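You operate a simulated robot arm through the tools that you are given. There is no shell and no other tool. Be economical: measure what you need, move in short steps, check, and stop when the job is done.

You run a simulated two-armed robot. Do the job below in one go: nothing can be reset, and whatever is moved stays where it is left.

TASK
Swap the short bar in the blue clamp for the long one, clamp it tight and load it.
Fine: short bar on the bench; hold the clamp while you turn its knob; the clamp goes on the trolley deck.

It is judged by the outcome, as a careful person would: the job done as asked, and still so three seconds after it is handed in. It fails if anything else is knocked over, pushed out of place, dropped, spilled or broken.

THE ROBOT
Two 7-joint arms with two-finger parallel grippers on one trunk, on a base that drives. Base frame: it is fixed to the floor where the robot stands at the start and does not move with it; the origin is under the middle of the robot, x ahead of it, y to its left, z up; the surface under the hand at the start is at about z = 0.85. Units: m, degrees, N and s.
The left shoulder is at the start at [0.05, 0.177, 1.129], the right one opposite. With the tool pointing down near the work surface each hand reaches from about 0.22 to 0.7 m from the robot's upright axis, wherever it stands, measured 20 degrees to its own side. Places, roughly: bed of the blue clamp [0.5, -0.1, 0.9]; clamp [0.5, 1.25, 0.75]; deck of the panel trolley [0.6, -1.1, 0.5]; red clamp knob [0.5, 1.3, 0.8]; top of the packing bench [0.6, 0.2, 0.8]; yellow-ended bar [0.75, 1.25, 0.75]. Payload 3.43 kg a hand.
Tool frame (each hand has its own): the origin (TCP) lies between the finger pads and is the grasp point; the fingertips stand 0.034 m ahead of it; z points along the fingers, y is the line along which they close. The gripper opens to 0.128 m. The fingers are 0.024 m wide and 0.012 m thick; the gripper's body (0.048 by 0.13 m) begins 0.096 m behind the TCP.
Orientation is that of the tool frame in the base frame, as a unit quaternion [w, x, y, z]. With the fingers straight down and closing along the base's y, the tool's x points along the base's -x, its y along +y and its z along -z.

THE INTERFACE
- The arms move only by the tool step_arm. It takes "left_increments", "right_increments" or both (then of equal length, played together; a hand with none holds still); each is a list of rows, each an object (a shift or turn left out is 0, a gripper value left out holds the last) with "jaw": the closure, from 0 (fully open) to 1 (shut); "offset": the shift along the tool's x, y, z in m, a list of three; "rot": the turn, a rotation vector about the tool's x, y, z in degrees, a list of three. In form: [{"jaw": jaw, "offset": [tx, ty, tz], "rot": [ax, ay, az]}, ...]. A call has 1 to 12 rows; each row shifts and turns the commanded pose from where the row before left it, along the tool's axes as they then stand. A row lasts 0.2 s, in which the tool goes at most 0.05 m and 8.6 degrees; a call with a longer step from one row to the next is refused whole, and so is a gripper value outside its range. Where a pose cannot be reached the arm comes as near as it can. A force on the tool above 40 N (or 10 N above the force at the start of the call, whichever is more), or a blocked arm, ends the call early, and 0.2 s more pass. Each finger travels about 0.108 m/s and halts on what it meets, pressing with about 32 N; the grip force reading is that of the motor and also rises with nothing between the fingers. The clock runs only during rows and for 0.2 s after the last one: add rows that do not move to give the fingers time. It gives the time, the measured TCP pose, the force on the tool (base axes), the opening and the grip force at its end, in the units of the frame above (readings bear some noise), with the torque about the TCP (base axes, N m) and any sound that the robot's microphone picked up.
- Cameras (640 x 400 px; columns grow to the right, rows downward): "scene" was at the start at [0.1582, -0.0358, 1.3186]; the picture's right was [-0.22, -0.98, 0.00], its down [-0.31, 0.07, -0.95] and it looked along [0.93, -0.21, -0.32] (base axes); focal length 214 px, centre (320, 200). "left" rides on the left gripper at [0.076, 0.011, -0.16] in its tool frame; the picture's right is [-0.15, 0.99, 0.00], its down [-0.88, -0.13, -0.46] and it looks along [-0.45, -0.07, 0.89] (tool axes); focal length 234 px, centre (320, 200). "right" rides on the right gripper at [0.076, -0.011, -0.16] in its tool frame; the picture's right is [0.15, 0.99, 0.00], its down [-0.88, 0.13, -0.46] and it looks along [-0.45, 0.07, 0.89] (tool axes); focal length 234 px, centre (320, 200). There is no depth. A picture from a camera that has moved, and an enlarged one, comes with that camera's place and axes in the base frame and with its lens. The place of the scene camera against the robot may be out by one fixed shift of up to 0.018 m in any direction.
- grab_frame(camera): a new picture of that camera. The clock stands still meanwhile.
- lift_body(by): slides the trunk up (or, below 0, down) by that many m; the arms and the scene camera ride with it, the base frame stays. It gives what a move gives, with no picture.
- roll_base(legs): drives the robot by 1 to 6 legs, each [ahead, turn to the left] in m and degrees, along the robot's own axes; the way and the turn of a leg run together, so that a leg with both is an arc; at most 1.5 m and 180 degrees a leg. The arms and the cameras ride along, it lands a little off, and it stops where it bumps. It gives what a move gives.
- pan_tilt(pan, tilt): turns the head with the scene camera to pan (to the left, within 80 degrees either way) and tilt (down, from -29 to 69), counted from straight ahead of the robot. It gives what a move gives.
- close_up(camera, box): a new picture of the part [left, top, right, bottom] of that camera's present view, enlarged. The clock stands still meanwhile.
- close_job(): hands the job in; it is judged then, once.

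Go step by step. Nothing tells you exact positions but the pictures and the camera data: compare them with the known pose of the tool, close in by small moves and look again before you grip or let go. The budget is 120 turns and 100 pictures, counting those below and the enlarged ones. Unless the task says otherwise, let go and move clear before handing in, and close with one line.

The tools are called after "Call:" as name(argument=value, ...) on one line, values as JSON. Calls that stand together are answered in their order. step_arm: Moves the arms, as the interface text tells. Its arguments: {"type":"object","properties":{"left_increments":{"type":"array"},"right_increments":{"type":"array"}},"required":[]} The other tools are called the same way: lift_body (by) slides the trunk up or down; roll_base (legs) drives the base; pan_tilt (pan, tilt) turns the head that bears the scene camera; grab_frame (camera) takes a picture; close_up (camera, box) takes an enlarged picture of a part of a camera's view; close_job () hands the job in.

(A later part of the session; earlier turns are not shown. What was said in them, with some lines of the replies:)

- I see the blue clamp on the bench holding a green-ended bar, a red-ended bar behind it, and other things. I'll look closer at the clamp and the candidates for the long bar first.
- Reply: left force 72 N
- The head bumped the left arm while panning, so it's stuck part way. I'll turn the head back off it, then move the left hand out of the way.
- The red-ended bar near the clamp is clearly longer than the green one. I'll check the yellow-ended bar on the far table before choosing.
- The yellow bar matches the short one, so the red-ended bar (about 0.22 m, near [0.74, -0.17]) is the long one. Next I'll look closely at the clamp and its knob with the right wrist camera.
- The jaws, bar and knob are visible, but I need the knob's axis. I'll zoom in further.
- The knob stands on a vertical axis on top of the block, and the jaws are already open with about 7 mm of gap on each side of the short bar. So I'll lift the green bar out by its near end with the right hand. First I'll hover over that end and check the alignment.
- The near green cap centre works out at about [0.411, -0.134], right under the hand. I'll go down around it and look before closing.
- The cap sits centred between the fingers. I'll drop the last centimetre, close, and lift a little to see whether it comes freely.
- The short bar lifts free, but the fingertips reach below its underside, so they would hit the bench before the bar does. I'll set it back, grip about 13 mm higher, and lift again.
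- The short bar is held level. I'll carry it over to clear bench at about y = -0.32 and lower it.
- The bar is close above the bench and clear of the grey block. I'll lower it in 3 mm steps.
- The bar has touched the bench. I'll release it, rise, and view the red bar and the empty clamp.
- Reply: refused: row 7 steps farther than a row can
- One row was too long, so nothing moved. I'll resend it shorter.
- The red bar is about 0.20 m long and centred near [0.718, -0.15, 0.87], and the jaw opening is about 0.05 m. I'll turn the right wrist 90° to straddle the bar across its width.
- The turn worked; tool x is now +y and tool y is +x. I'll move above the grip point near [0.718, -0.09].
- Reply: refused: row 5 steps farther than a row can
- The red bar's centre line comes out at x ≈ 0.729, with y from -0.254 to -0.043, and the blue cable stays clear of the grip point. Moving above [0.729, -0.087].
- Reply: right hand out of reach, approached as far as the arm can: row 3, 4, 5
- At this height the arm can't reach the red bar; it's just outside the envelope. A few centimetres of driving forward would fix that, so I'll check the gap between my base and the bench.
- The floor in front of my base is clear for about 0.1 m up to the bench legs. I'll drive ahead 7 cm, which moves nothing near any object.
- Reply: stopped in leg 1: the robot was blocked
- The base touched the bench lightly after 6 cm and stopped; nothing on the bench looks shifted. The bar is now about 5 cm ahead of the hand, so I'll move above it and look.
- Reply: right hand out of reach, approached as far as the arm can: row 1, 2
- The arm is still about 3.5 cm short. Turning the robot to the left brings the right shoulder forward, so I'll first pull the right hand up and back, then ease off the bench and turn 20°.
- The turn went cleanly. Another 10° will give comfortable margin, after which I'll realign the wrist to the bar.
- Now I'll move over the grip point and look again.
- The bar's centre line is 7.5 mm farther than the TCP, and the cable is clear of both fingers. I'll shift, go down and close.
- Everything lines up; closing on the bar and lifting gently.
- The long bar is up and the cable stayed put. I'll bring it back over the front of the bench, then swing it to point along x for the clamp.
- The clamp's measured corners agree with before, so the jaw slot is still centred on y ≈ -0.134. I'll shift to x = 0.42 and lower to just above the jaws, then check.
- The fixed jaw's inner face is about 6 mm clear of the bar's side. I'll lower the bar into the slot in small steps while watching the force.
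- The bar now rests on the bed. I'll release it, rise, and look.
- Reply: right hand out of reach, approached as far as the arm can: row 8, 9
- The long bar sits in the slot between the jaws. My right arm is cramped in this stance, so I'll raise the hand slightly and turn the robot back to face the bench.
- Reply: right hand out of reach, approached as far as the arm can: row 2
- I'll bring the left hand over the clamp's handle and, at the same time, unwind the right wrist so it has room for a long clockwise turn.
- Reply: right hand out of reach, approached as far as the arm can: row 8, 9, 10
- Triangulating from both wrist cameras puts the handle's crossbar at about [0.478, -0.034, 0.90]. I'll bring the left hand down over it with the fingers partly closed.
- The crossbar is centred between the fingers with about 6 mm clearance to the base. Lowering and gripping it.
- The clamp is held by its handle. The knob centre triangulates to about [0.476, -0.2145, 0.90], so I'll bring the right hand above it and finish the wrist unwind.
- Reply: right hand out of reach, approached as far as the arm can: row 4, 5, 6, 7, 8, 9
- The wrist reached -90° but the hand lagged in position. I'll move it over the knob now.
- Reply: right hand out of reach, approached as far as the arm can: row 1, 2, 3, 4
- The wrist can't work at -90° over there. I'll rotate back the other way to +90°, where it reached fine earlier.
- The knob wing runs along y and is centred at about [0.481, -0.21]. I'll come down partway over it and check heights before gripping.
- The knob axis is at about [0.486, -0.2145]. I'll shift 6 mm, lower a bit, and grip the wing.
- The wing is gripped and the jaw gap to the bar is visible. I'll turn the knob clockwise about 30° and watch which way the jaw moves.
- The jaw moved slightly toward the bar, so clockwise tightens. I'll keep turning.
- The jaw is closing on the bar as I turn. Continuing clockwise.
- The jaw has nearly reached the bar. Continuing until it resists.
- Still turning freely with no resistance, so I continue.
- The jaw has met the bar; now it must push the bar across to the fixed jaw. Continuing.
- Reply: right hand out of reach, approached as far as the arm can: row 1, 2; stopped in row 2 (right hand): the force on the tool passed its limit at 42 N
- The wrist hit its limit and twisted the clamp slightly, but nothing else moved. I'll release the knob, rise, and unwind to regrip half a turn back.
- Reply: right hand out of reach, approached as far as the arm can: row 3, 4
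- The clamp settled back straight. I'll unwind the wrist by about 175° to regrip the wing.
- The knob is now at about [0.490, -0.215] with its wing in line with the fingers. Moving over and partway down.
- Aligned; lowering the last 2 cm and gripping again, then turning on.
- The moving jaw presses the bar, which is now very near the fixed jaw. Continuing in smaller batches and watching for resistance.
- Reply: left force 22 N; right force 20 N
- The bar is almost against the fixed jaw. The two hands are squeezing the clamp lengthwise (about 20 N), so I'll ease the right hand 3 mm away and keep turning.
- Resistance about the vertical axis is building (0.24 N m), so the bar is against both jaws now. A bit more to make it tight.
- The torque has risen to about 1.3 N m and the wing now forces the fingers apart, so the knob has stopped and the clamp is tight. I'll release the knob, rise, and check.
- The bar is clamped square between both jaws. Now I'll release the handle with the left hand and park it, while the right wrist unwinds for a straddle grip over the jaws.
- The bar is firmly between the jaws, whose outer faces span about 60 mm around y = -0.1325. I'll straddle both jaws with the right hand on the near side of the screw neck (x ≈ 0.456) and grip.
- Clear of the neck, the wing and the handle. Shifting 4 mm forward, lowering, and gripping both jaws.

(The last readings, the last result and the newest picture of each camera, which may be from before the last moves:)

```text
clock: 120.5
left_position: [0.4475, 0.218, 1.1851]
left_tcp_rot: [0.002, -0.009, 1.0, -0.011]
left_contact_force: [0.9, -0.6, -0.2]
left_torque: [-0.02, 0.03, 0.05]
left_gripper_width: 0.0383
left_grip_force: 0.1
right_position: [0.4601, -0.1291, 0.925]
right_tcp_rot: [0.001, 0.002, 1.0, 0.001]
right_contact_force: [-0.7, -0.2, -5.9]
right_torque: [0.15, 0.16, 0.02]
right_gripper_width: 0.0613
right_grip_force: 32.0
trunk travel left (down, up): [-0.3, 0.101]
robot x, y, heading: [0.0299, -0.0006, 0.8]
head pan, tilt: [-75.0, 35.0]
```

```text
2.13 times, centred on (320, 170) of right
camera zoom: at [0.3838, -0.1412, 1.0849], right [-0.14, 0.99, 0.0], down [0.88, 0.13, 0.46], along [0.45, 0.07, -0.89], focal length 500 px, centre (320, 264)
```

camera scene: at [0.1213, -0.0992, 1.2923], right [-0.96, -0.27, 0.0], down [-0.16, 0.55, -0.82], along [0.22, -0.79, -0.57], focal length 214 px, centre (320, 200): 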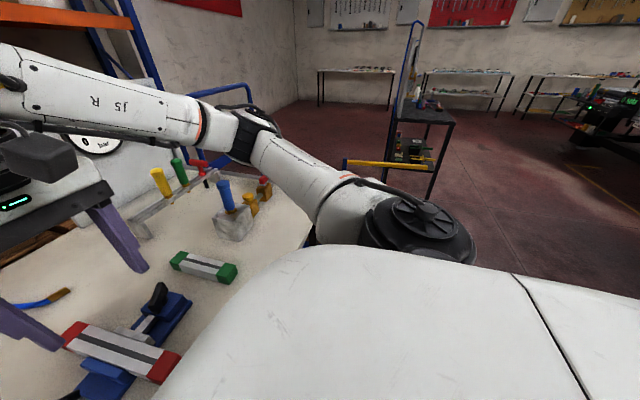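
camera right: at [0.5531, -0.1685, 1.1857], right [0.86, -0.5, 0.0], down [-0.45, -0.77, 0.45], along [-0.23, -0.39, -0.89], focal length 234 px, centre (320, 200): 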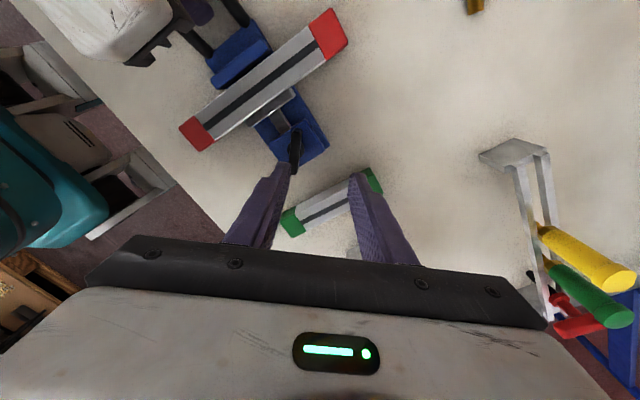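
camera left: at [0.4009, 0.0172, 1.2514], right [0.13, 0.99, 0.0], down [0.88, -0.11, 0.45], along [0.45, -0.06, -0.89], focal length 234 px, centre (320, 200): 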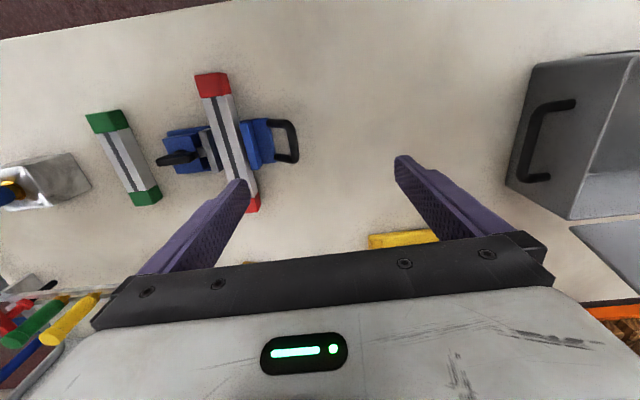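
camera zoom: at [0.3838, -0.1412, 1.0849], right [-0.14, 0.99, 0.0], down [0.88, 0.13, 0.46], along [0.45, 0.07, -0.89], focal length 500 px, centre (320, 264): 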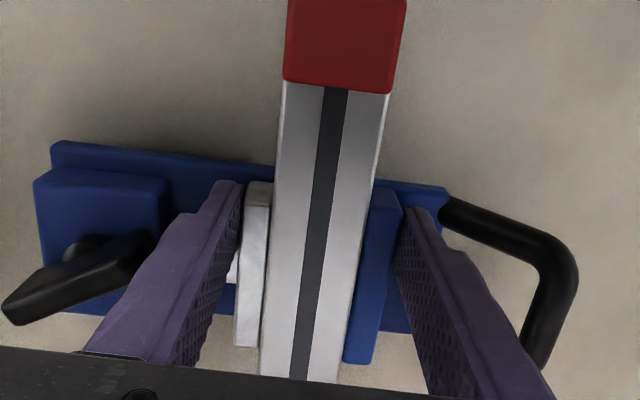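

The clamp lifts cleanly: about 6 N and hardly any torque. I'll raise it well clear, back away from the bench, and turn right to see the trolley.

Call:
step_arm(right_increments=[{"offset": [0, 0, -0.03]}, {"offset": [0, 0, -0.03]}, {"offset": [0, 0, -0.03]}, {"offset": [0, 0, -0.03]}, {"offset": [0, 0, -0.02]}, {}])

Call:
roll_base(legs=[[-0.42, 0]])

Call:
roll_base(legs=[[0, -60]])

Call:
pan_tilt(pan=15, tilt=25)

Call:
grab_frame(camera="scene")

```text
clock: 121.9
left_position: [0.4471, 0.2177, 1.1848]
left_tcp_rot: [0.002, -0.008, 1.0, -0.011]
left_contact_force: [0.5, -0.2, -0.7]
left_torque: [-0.03, 0.01, -0.03]
left_gripper_width: 0.0385
left_grip_force: 0.0
right_position: [0.4609, -0.1303, 1.0626]
right_tcp_rot: [0.0, 0.001, 1.0, 0.001]
right_contact_force: [0.6, -0.2, -5.6]
right_torque: [0.1, 0.13, 0.03]
right_gripper_width: 0.0612
right_grip_force: 31.1
trunk travel left (down, up): [-0.3, 0.101]
robot x, y, heading: [0.0298, -0.0026, 0.7]
head pan, tilt: [-75.0, 35.0]
```

```text
clock: 124.5
left_position: [0.0218, 0.213, 1.1868]
left_tcp_rot: [0.002, -0.008, 1.0, -0.01]
left_contact_force: [-1.3, 0.4, 0.3]
left_torque: [0.04, 0.0, 0.01]
left_gripper_width: 0.0386
left_grip_force: 0.1
right_position: [0.0354, -0.1375, 1.0621]
right_tcp_rot: [0.001, 0.001, 1.0, 0.001]
right_contact_force: [-0.8, 0.7, -6.8]
right_torque: [0.09, 0.13, 0.02]
right_gripper_width: 0.0613
right_grip_force: 32.1
trunk travel left (down, up): [-0.3, 0.101]
robot x, y, heading: [-0.3936, -0.003, 1.0]
head pan, tilt: [-75.0, 35.0]
```

```text
clock: 127.6
left_position: [0.0005, -0.2627, 1.1851]
left_tcp_rot: [-0.003, 0.497, 0.868, -0.009]
left_contact_force: [0.1, 0.6, 0.3]
left_torque: [-0.01, -0.02, -0.04]
left_gripper_width: 0.0382
left_grip_force: 0.1
right_position: [-0.2967, -0.4459, 1.0627]
right_tcp_rot: [0.002, 0.504, 0.863, 0.0]
right_contact_force: [0.7, 0.7, -7.0]
right_torque: [0.18, -0.02, 0.0]
right_gripper_width: 0.0611
right_grip_force: 32.1
trunk travel left (down, up): [-0.3, 0.101]
robot x, y, heading: [-0.3943, -0.0045, -59.8]
head pan, tilt: [-75.0, 35.0]
```

```text
clock: 129.3
left_position: [0.0013, -0.2626, 1.1849]
left_tcp_rot: [-0.004, 0.498, 0.867, -0.01]
left_contact_force: [-0.1, -0.3, -0.1]
left_torque: [0.02, 0.0, -0.02]
left_gripper_width: 0.0385
left_grip_force: 0.1
right_position: [-0.2954, -0.4458, 1.0623]
right_tcp_rot: [0.0, 0.505, 0.863, 0.0]
right_contact_force: [-0.4, -0.3, -6.0]
right_torque: [0.25, -0.05, 0.01]
right_gripper_width: 0.0611
right_grip_force: 32.1
trunk travel left (down, up): [-0.3, 0.101]
robot x, y, heading: [-0.3947, -0.0033, -59.5]
head pan, tilt: [15.0, 25.0]
```

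```text
14 pictures are left
camera scene: at [-0.2961, -0.1474, 1.308], right [-0.7, -0.71, 0.0], down [-0.3, 0.3, -0.91], along [0.64, -0.64, -0.42], focal length 214 px, centre (320, 200)
```

scene: 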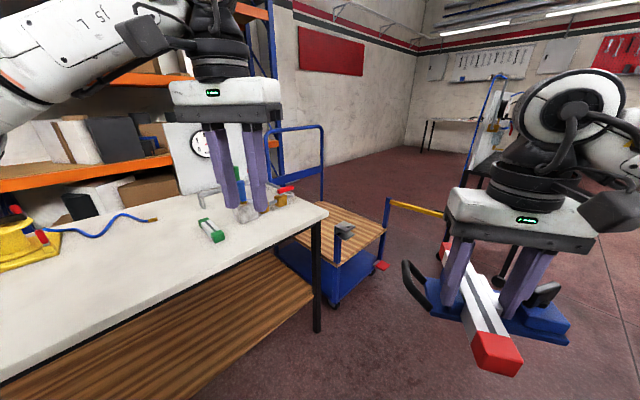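

I can see the trolley: a wooden deck with a grey item on it, a handle at the far side and a yellow bar at the right. Zooming in to map it.

Call:
close_up(camera="scene", box=[255, 120, 455, 310])

```text
2.11 times, centred on (355, 215) of scene
camera zoom: at [-0.2961, -0.1474, 1.308], right [-0.7, -0.71, 0.0], down [-0.3, 0.3, -0.91], along [0.64, -0.64, -0.42], focal length 452 px, centre (246, 168)
```

zoom: 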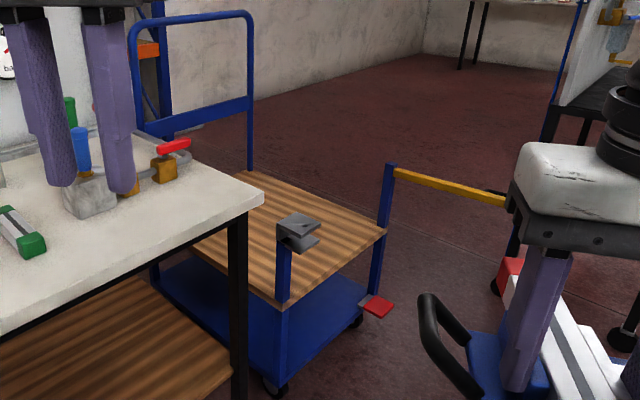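

The deck spans about x 0.28–0.90 and y -0.87 to -1.35, with a bracket post at the near-left corner and an open yellow gate bar sticking out along y ≈ -1.35. I'll raise the left hand, then drive around to stand in front of the deck at y ≈ -0.97.

Call:
step_arm(left_increments=[{"offset": [0.015, 0, -0.035]}, {"offset": [0.015, 0, -0.035]}, {"offset": [0.015, 0, -0.035]}, {}])

Call:
roll_base(legs=[[0, -30.5], [0.965, 0]])

Call:
roll_base(legs=[[0, 90]])

Call:
pan_tilt(pan=-5, tilt=40)

Call:
grab_frame(camera="scene")

```text
clock: 130.3
left_position: [-0.0184, -0.2239, 1.2847]
left_tcp_rot: [-0.004, 0.496, 0.868, -0.009]
left_contact_force: [0.8, -0.3, 0.4]
left_torque: [-0.02, -0.01, 0.03]
left_gripper_width: 0.0384
left_grip_force: 0.0
right_position: [-0.2958, -0.4459, 1.0615]
right_tcp_rot: [0.001, 0.505, 0.863, 0.001]
right_contact_force: [-0.7, -0.6, -6.1]
right_torque: [0.21, -0.04, 0.0]
right_gripper_width: 0.0611
right_grip_force: 31.9
trunk travel left (down, up): [-0.3, 0.101]
robot x, y, heading: [-0.3932, -0.0051, -59.8]
head pan, tilt: [15.0, 25.0]
```

```text
clock: 136.8
left_position: [-0.2125, -1.3602, 1.2858]
left_tcp_rot: [-0.007, 0.718, 0.696, -0.008]
left_contact_force: [-1.2, 0.4, -0.2]
left_torque: [0.0, 0.03, 0.0]
left_gripper_width: 0.0383
left_grip_force: 0.1
right_position: [-0.5631, -1.4005, 1.0632]
right_tcp_rot: [0.0, 0.724, 0.689, 0.001]
right_contact_force: [-0.5, 0.8, -6.5]
right_torque: [0.2, -0.13, -0.02]
right_gripper_width: 0.0612
right_grip_force: 31.7
trunk travel left (down, up): [-0.3, 0.101]
robot x, y, heading: [-0.4127, -0.9774, -91.8]
head pan, tilt: [15.0, 25.0]
```

```text
clock: 141.0
left_position: [-0.027, -0.7817, 1.286]
left_tcp_rot: [0.001, 0.024, 1.0, -0.01]
left_contact_force: [0.1, -0.9, -1.2]
left_torque: [0.01, 0.02, -0.01]
left_gripper_width: 0.0382
left_grip_force: 0.1
right_position: [0.0092, -1.1342, 1.0626]
right_tcp_rot: [0.0, 0.032, 0.999, 0.0]
right_contact_force: [-0.6, -0.5, -7.7]
right_torque: [0.1, 0.16, -0.01]
right_gripper_width: 0.0613
right_grip_force: 31.7
trunk travel left (down, up): [-0.3, 0.101]
robot x, y, heading: [-0.4138, -0.9791, -2.8]
head pan, tilt: [15.0, 25.0]
```

```text
clock: 141.8
left_position: [-0.0263, -0.7815, 1.2858]
left_tcp_rot: [0.002, 0.024, 1.0, -0.01]
left_contact_force: [0.2, 0.3, -0.5]
left_torque: [0.0, 0.01, -0.01]
left_gripper_width: 0.0384
left_grip_force: 0.1
right_position: [0.0089, -1.1346, 1.0627]
right_tcp_rot: [0.0, 0.033, 0.999, 0.001]
right_contact_force: [0.6, 0.3, -7.0]
right_torque: [0.11, 0.16, 0.01]
right_gripper_width: 0.061
right_grip_force: 32.6
trunk travel left (down, up): [-0.3, 0.101]
robot x, y, heading: [-0.415, -0.978, -2.9]
head pan, tilt: [-5.0, 40.0]
```

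```text
12 pictures are left
camera scene: at [-0.2616, -1.0077, 1.2847], right [-0.14, -0.99, 0.0], down [-0.64, 0.09, -0.77], along [0.76, -0.1, -0.64], focal length 214 px, centre (320, 200)
```

scene: 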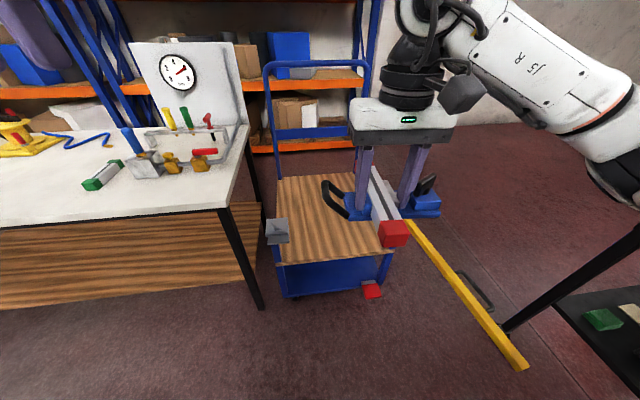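

The path to the deck is clear, with the gate bar well to the right. I'll drive 0.40 m ahead, straightening the heading, then lower the trunk by 0.15 m.

Call:
roll_base(legs=[[0, 2.8], [0.4, 0]])

Call:
lift_body(by=-0.15)

Call:
pan_tilt(pan=-10, tilt=50)

Call:
grab_frame(camera="scene")

```text
clock: 144.8
left_position: [0.3659, -0.7708, 1.286]
left_tcp_rot: [0.001, 0.005, 1.0, -0.01]
left_contact_force: [0.2, -0.3, -0.2]
left_torque: [0.04, 0.05, 0.0]
left_gripper_width: 0.0382
left_grip_force: 0.1
right_position: [0.4144, -1.1204, 1.0615]
right_tcp_rot: [-0.001, 0.014, 1.0, 0.001]
right_contact_force: [0.5, 0.0, -7.4]
right_torque: [0.08, 0.2, 0.0]
right_gripper_width: 0.0612
right_grip_force: 32.5
trunk travel left (down, up): [-0.3, 0.101]
robot x, y, heading: [-0.0149, -0.9777, -0.6]
head pan, tilt: [-5.0, 40.0]
```

```text
clock: 146.5
left_position: [0.3647, -0.7695, 1.1361]
left_tcp_rot: [0.001, 0.005, 1.0, -0.01]
left_contact_force: [-0.2, 0.7, 0.7]
left_torque: [0.02, -0.01, 0.0]
left_gripper_width: 0.0385
left_grip_force: 0.0
right_position: [0.4131, -1.122, 0.9117]
right_tcp_rot: [0.0, 0.016, 1.0, 0.002]
right_contact_force: [0.6, -0.2, -5.4]
right_torque: [0.12, 0.18, 0.0]
right_gripper_width: 0.0613
right_grip_force: 31.6
trunk travel left (down, up): [-0.15, 0.251]
robot x, y, heading: [-0.012, -0.9762, -0.8]
head pan, tilt: [-5.0, 40.0]
```

```text
clock: 147.2
left_position: [0.3659, -0.7703, 1.1365]
left_tcp_rot: [0.002, 0.005, 1.0, -0.011]
left_contact_force: [-0.8, -0.2, 1.1]
left_torque: [-0.01, -0.01, -0.03]
left_gripper_width: 0.0383
left_grip_force: 0.0
right_position: [0.4136, -1.1229, 0.912]
right_tcp_rot: [0.0, 0.016, 1.0, 0.001]
right_contact_force: [-0.1, -0.4, -6.0]
right_torque: [0.16, 0.16, 0.0]
right_gripper_width: 0.0613
right_grip_force: 31.7
trunk travel left (down, up): [-0.15, 0.251]
robot x, y, heading: [-0.0109, -0.979, -0.7]
head pan, tilt: [-10.0, 50.0]
```

```text
11 pictures are left
camera scene: at [0.1302, -1.0106, 1.1205], right [-0.19, -0.98, 0.0], down [-0.75, 0.14, -0.64], along [0.63, -0.12, -0.77], focal length 214 px, centre (320, 200)
```

scene: 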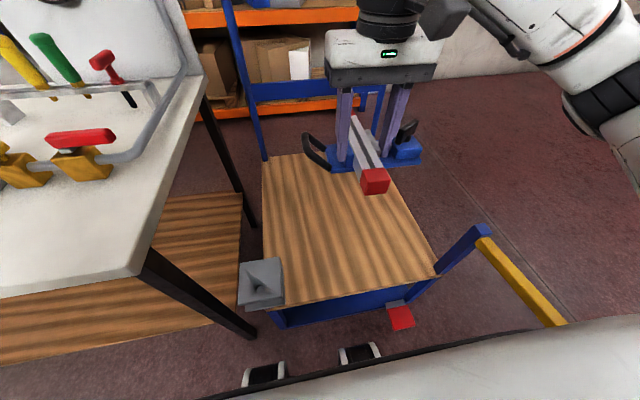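

The clamp hovers over the middle of the deck. I'll move it 5 cm forward and lower it to about 5 cm above the wood.

Call:
step_arm(right_increments=[{"offset": [-0.025, 0, 0.03]}, {"offset": [-0.025, 0, 0.03]}, {"offset": [0, 0, 0.045]}, {"offset": [0, 0, 0.045]}, {"offset": [0, 0, 0.045]}, {"offset": [0, 0, 0.045]}, {"offset": [0, 0, 0.04]}, {"offset": [0, 0, 0.03]}, {}, {}])

Call:
grab_frame(camera="scene")

```text
clock: 149.4
left_position: [0.3665, -0.7712, 1.1356]
left_tcp_rot: [0.001, 0.005, 1.0, -0.01]
left_contact_force: [-1.1, -0.4, -0.4]
left_torque: [0.03, 0.0, -0.03]
left_gripper_width: 0.0385
left_grip_force: 0.0
right_position: [0.4657, -1.122, 0.5995]
right_tcp_rot: [0.0, 0.014, 1.0, 0.0]
right_contact_force: [-0.4, -0.1, -6.4]
right_torque: [0.16, 0.15, -0.02]
right_gripper_width: 0.0615
right_grip_force: 32.0
trunk travel left (down, up): [-0.15, 0.251]
robot x, y, heading: [-0.0106, -0.9767, -0.9]
head pan, tilt: [-10.0, 50.0]
```

```text
10 pictures are left
camera scene: at [0.1302, -1.0106, 1.1205], right [-0.19, -0.98, 0.0], down [-0.75, 0.14, -0.64], along [0.63, -0.12, -0.77], focal length 214 px, centre (320, 200)
```

scene: 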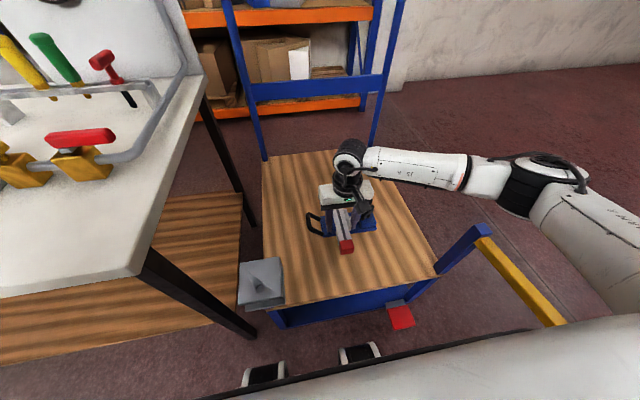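

The clamp is just above the wood. Lowering in small steps until it takes the weight.

Call:
step_arm(right_increments=[{"offset": [0, 0, 0.012]}, {"offset": [0, 0, 0.012]}, {"offset": [0, 0, 0.006]}, {}])

Call:
step_arm(right_increments=[{"offset": [0, 0, 0.005]}, {"offset": [0, 0, 0.004]}, {}])

```text
clock: 150.4
left_position: [0.3645, -0.7703, 1.1361]
left_tcp_rot: [0.001, 0.004, 1.0, -0.011]
left_contact_force: [-0.4, -0.3, 0.0]
left_torque: [0.01, 0.02, -0.02]
left_gripper_width: 0.0384
left_grip_force: 0.1
right_position: [0.4652, -1.1241, 0.5719]
right_tcp_rot: [0.0, 0.014, 1.0, 0.0]
right_contact_force: [-0.8, -0.3, -7.0]
right_torque: [0.14, 0.16, 0.02]
right_gripper_width: 0.0615
right_grip_force: 31.9
trunk travel left (down, up): [-0.15, 0.251]
robot x, y, heading: [-0.0147, -0.978, -0.7]
head pan, tilt: [-10.0, 50.0]
```

```text
clock: 151.2
left_position: [0.365, -0.7711, 1.1367]
left_tcp_rot: [0.002, 0.004, 1.0, -0.01]
left_contact_force: [0.5, 0.6, 0.2]
left_torque: [-0.02, 0.0, 0.01]
left_gripper_width: 0.0381
left_grip_force: 0.0
right_position: [0.4649, -1.1225, 0.562]
right_tcp_rot: [0.0, 0.014, 1.0, 0.0]
right_contact_force: [0.4, -0.2, -6.7]
right_torque: [0.14, 0.19, 0.03]
right_gripper_width: 0.0614
right_grip_force: 31.5
trunk travel left (down, up): [-0.15, 0.251]
robot x, y, heading: [-0.0169, -0.9779, -1.0]
head pan, tilt: [-10.0, 50.0]
```

Call:
step_arm(right_increments=[{"offset": [0, 0, 0.004]}, {"offset": [0, 0, 0.003]}, {}])

```text
clock: 152.0
left_position: [0.3664, -0.7699, 1.1347]
left_tcp_rot: [0.002, 0.004, 1.0, -0.01]
left_contact_force: [-0.5, 0.0, 0.3]
left_torque: [-0.02, -0.02, 0.02]
left_gripper_width: 0.0386
left_grip_force: 0.0
right_position: [0.4646, -1.1237, 0.5541]
right_tcp_rot: [0.0, 0.015, 1.0, 0.0]
right_contact_force: [0.8, 1.0, -6.5]
right_torque: [0.15, 0.17, -0.01]
right_gripper_width: 0.0613
right_grip_force: 32.2
trunk travel left (down, up): [-0.15, 0.251]
robot x, y, heading: [-0.0127, -0.9789, -0.5]
head pan, tilt: [-10.0, 50.0]
```

Call:
step_arm(right_increments=[{"offset": [0, 0, 0.004]}, {"offset": [0, 0, 0.003]}, {}])

Call:
close_up(camera="scene", box=[290, 130, 410, 260])

```text
clock: 152.8
left_position: [0.3657, -0.7699, 1.1364]
left_tcp_rot: [0.001, 0.004, 1.0, -0.011]
left_contact_force: [0.9, -0.4, 0.0]
left_torque: [-0.02, 0.01, 0.01]
left_gripper_width: 0.0382
left_grip_force: 0.1
right_position: [0.4654, -1.1236, 0.5497]
right_tcp_rot: [0.0, 0.015, 1.0, 0.001]
right_contact_force: [0.2, -0.5, -6.0]
right_torque: [0.1, 0.16, -0.02]
right_gripper_width: 0.0614
right_grip_force: 32.0
trunk travel left (down, up): [-0.15, 0.251]
robot x, y, heading: [-0.0134, -0.9811, -0.8]
head pan, tilt: [-10.0, 50.0]
```

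```text
3.08 times, centred on (350, 195) of scene
camera zoom: at [0.1302, -1.0106, 1.1205], right [-0.19, -0.98, 0.0], down [-0.75, 0.14, -0.64], along [0.63, -0.12, -0.77], focal length 660 px, centre (228, 215)
```

zoom: 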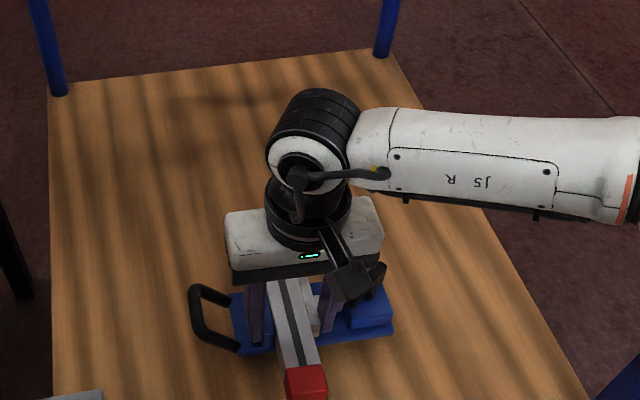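

It still carries the full weight, so the deck is a little lower. Continuing down.

Call:
step_arm(right_increments=[{"offset": [0, 0, 0.004]}, {"offset": [0, 0, 0.003]}, {}])

Call:
close_up(camera="right", box=[120, 60, 520, 260])

```text
clock: 153.6
left_position: [0.3661, -0.7701, 1.1364]
left_tcp_rot: [0.001, 0.004, 1.0, -0.011]
left_contact_force: [0.2, 0.3, 0.2]
left_torque: [0.0, 0.01, 0.0]
left_gripper_width: 0.0386
left_grip_force: 0.2
right_position: [0.4642, -1.1224, 0.5422]
right_tcp_rot: [0.0, 0.015, 1.0, 0.001]
right_contact_force: [0.4, 0.2, -6.2]
right_torque: [0.13, 0.13, 0.02]
right_gripper_width: 0.0613
right_grip_force: 31.6
trunk travel left (down, up): [-0.15, 0.251]
robot x, y, heading: [-0.0111, -0.9818, -0.8]
head pan, tilt: [-10.0, 50.0]
```

```text
1.60 times, centred on (320, 160) of right
camera zoom: at [0.388, -1.1318, 0.7018], right [-0.12, 0.99, 0.0], down [0.88, 0.1, 0.46], along [0.45, 0.05, -0.89], focal length 375 px, centre (320, 264)
```

zoom: 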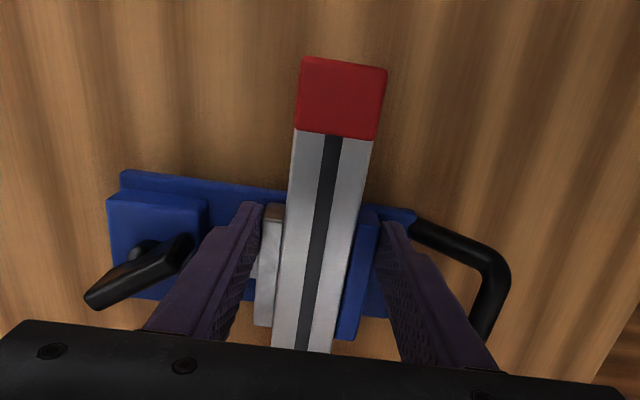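

Call:
step_arm(right_increments=[{"offset": [0, 0, 0.003]}, {"offset": [0, 0, 0.003]}, {}])

Call:
step_arm(right_increments=[{"offset": [0, 0, 0.003]}, {"offset": [0, 0, 0.002]}, {}])

Call:
step_arm(right_increments=[{"offset": [0, 0, 0.003]}, {"offset": [0, 0, 0.002]}, {}])

```text
clock: 154.4
left_position: [0.3661, -0.7704, 1.1368]
left_tcp_rot: [0.002, 0.004, 1.0, -0.01]
left_contact_force: [-0.3, -0.8, -1.5]
left_torque: [0.04, 0.0, -0.01]
left_gripper_width: 0.0384
left_grip_force: 0.1
right_position: [0.4635, -1.1219, 0.5334]
right_tcp_rot: [0.0, 0.015, 1.0, 0.0]
right_contact_force: [-0.1, -0.1, -7.1]
right_torque: [0.16, 0.18, -0.01]
right_gripper_width: 0.0609
right_grip_force: 32.0
trunk travel left (down, up): [-0.15, 0.251]
robot x, y, heading: [-0.0117, -0.9786, -0.9]
head pan, tilt: [-10.0, 50.0]
```

```text
clock: 155.2
left_position: [0.3656, -0.7705, 1.1354]
left_tcp_rot: [0.001, 0.005, 1.0, -0.011]
left_contact_force: [-0.5, 0.2, -0.1]
left_torque: [0.01, -0.01, -0.05]
left_gripper_width: 0.0383
left_grip_force: 0.0
right_position: [0.4658, -1.1221, 0.5305]
right_tcp_rot: [0.001, 0.015, 1.0, 0.0]
right_contact_force: [-0.3, -0.6, -6.5]
right_torque: [0.13, 0.18, 0.0]
right_gripper_width: 0.061
right_grip_force: 32.3
trunk travel left (down, up): [-0.15, 0.251]
robot x, y, heading: [-0.0154, -0.981, -0.9]
head pan, tilt: [-10.0, 50.0]
```

```text
clock: 156.0
left_position: [0.3655, -0.77, 1.136]
left_tcp_rot: [0.002, 0.004, 1.0, -0.01]
left_contact_force: [0.0, 0.6, 0.5]
left_torque: [-0.01, -0.01, 0.02]
left_gripper_width: 0.0384
left_grip_force: 0.1
right_position: [0.465, -1.1228, 0.5264]
right_tcp_rot: [0.0, 0.015, 1.0, 0.0]
right_contact_force: [0.1, 0.1, -7.1]
right_torque: [0.15, 0.11, 0.02]
right_gripper_width: 0.0611
right_grip_force: 31.9
trunk travel left (down, up): [-0.15, 0.251]
robot x, y, heading: [-0.0098, -0.9766, -0.6]
head pan, tilt: [-10.0, 50.0]
```

Still hanging free; continuing down in small steps.

Call:
step_arm(right_increments=[{"offset": [0, 0, 0.003]}, {"offset": [0, 0, 0.003]}, {}])

Call:
step_arm(right_increments=[{"offset": [0, 0, 0.003]}, {"offset": [0, 0, 0.003]}, {}])

Call:
step_arm(right_increments=[{"offset": [0, 0, 0.003]}, {"offset": [0, 0, 0.003]}, {}])

```text
clock: 156.8
left_position: [0.3656, -0.7703, 1.1351]
left_tcp_rot: [0.002, 0.004, 1.0, -0.011]
left_contact_force: [-0.7, 0.0, -0.9]
left_torque: [0.01, 0.01, -0.03]
left_gripper_width: 0.0385
left_grip_force: 0.1
right_position: [0.4641, -1.1236, 0.5199]
right_tcp_rot: [0.0, 0.014, 1.0, 0.001]
right_contact_force: [-0.5, -0.3, -6.6]
right_torque: [0.12, 0.19, 0.02]
right_gripper_width: 0.0613
right_grip_force: 32.2
trunk travel left (down, up): [-0.15, 0.251]
robot x, y, heading: [-0.0137, -0.9795, -0.8]
head pan, tilt: [-10.0, 50.0]
```

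```text
clock: 157.6
left_position: [0.3644, -0.7698, 1.1373]
left_tcp_rot: [0.003, 0.005, 1.0, -0.01]
left_contact_force: [0.2, -0.5, 0.3]
left_torque: [-0.01, -0.06, 0.0]
left_gripper_width: 0.0382
left_grip_force: 0.1
right_position: [0.4644, -1.1231, 0.5157]
right_tcp_rot: [0.002, 0.014, 1.0, 0.002]
right_contact_force: [-6.3, -1.5, 12.4]
right_torque: [-0.18, -0.7, -0.09]
right_gripper_width: 0.0616
right_grip_force: 31.6
trunk travel left (down, up): [-0.15, 0.251]
robot x, y, heading: [-0.0145, -0.9833, -1.0]
head pan, tilt: [-10.0, 50.0]
```

```text
clock: 158.4
left_position: [0.364, -0.7695, 1.1362]
left_tcp_rot: [0.003, 0.004, 1.0, -0.01]
left_contact_force: [0.7, -0.6, 0.4]
left_torque: [-0.02, -0.02, 0.01]
left_gripper_width: 0.0382
left_grip_force: 0.1
right_position: [0.4644, -1.1224, 0.5109]
right_tcp_rot: [0.005, 0.014, 1.0, 0.001]
right_contact_force: [1.6, 0.2, 25.6]
right_torque: [-0.07, -0.01, -0.14]
right_gripper_width: 0.0615
right_grip_force: 32.0
trunk travel left (down, up): [-0.15, 0.251]
robot x, y, heading: [-0.0116, -0.978, -0.7]
head pan, tilt: [-10.0, 50.0]
```

It's on the deck, pressing with about 25 N. I'll ease off 5 mm, open just enough to clear both jaws, and rise straight up.

Call:
step_arm(right_increments=[{"offset": [0, 0, -0.003]}, {"offset": [0, 0, -0.002]}, {"jaw": 0.44}, {}, {}, {"offset": [0, 0, -0.02]}, {"offset": [0, 0, -0.03]}, {"offset": [0, 0, -0.04]}, {"offset": [0, 0, -0.045]}, {"offset": [0, 0, -0.045]}, {"offset": [0, 0, -0.045]}, {}])

Call:
grab_frame(camera="right")

Call:
grab_frame(camera="scene")

```text
clock: 161.0
left_position: [0.3652, -0.7704, 1.1362]
left_tcp_rot: [0.002, 0.005, 1.0, -0.011]
left_contact_force: [0.8, 0.0, 0.3]
left_torque: [0.0, 0.0, 0.03]
left_gripper_width: 0.0383
left_grip_force: 0.0
right_position: [0.4617, -1.1231, 0.7378]
right_tcp_rot: [0.001, 0.014, 1.0, 0.0]
right_contact_force: [0.1, 0.4, 0.3]
right_torque: [0.01, 0.03, -0.01]
right_gripper_width: 0.0718
right_grip_force: 0.0
trunk travel left (down, up): [-0.15, 0.251]
robot x, y, heading: [-0.0113, -0.9827, -0.6]
head pan, tilt: [-10.0, 50.0]
```

```text
7 pictures are left
camera right: at [0.3844, -1.1321, 0.8977], right [-0.12, 0.99, 0.0], down [0.88, 0.1, 0.46], along [0.45, 0.05, -0.89], focal length 234 px, centre (320, 200)
```

right: 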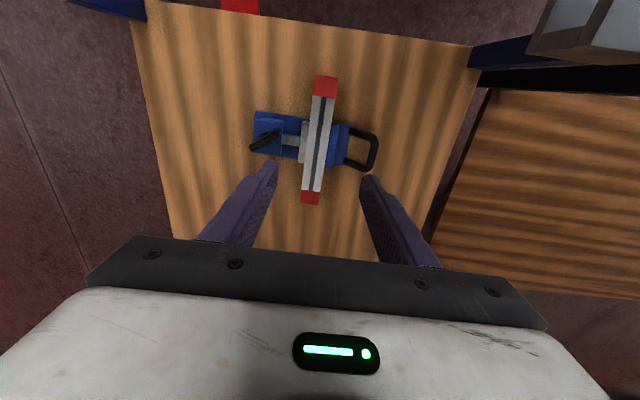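

```text
6 pictures are left
camera scene: at [0.1297, -1.0105, 1.1206], right [-0.19, -0.98, 0.0], down [-0.75, 0.14, -0.64], along [0.63, -0.12, -0.77], focal length 214 px, centre (320, 200)
```

scene: 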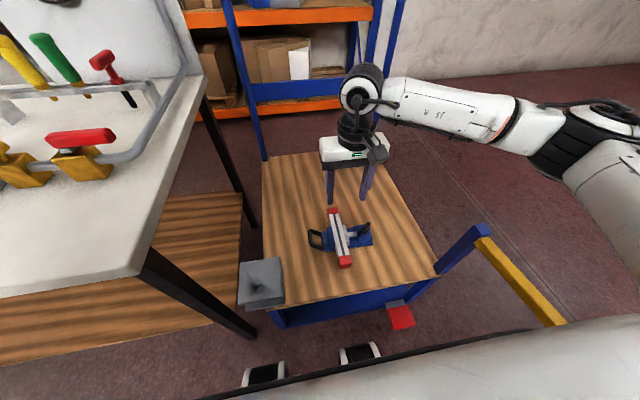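

The clamp with the long bar sits flat in the middle of the deck and my hand is clear. One last close look before handing in.

Call:
step_arm(right_increments=[{"offset": [0, 0, -0.045]}, {"offset": [0, 0, -0.045]}, {"offset": [0, 0, -0.045]}, {}])

Call:
close_up(camera="scene", box=[290, 190, 390, 280])

```text
clock: 162.0
left_position: [0.3646, -0.7699, 1.1367]
left_tcp_rot: [0.001, 0.005, 1.0, -0.011]
left_contact_force: [0.3, 0.2, -0.8]
left_torque: [0.01, 0.0, -0.01]
left_gripper_width: 0.0382
left_grip_force: 0.1
right_position: [0.4612, -1.1247, 0.8719]
right_tcp_rot: [0.001, 0.014, 1.0, 0.0]
right_contact_force: [-0.1, 1.2, -0.1]
right_torque: [-0.02, 0.02, 0.0]
right_gripper_width: 0.0718
right_grip_force: 0.1
trunk travel left (down, up): [-0.15, 0.251]
robot x, y, heading: [-0.0127, -0.9747, -0.7]
head pan, tilt: [-10.0, 50.0]
```

```text
4.44 times, centred on (340, 235) of scene
camera zoom: at [0.1297, -1.0105, 1.1206], right [-0.19, -0.98, 0.0], down [-0.75, 0.14, -0.64], along [0.63, -0.12, -0.77], focal length 953 px, centre (231, 44)
```

zoom: 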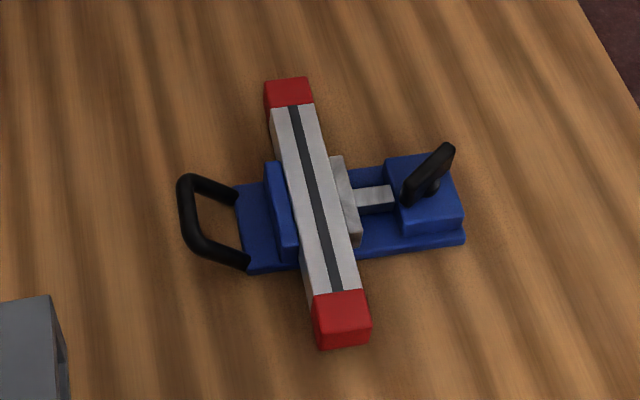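

The long bar is tight between both jaws and the clamp lies flat on the trolley deck. The short bar is on the bench and both hands are clear, so I'm handing in.

Call:
close_job()

```text
The job is handed in.
```

The long red-ended bar is clamped tight in the blue clamp, the clamp is on the trolley deck, and the short bar lies on the bench.
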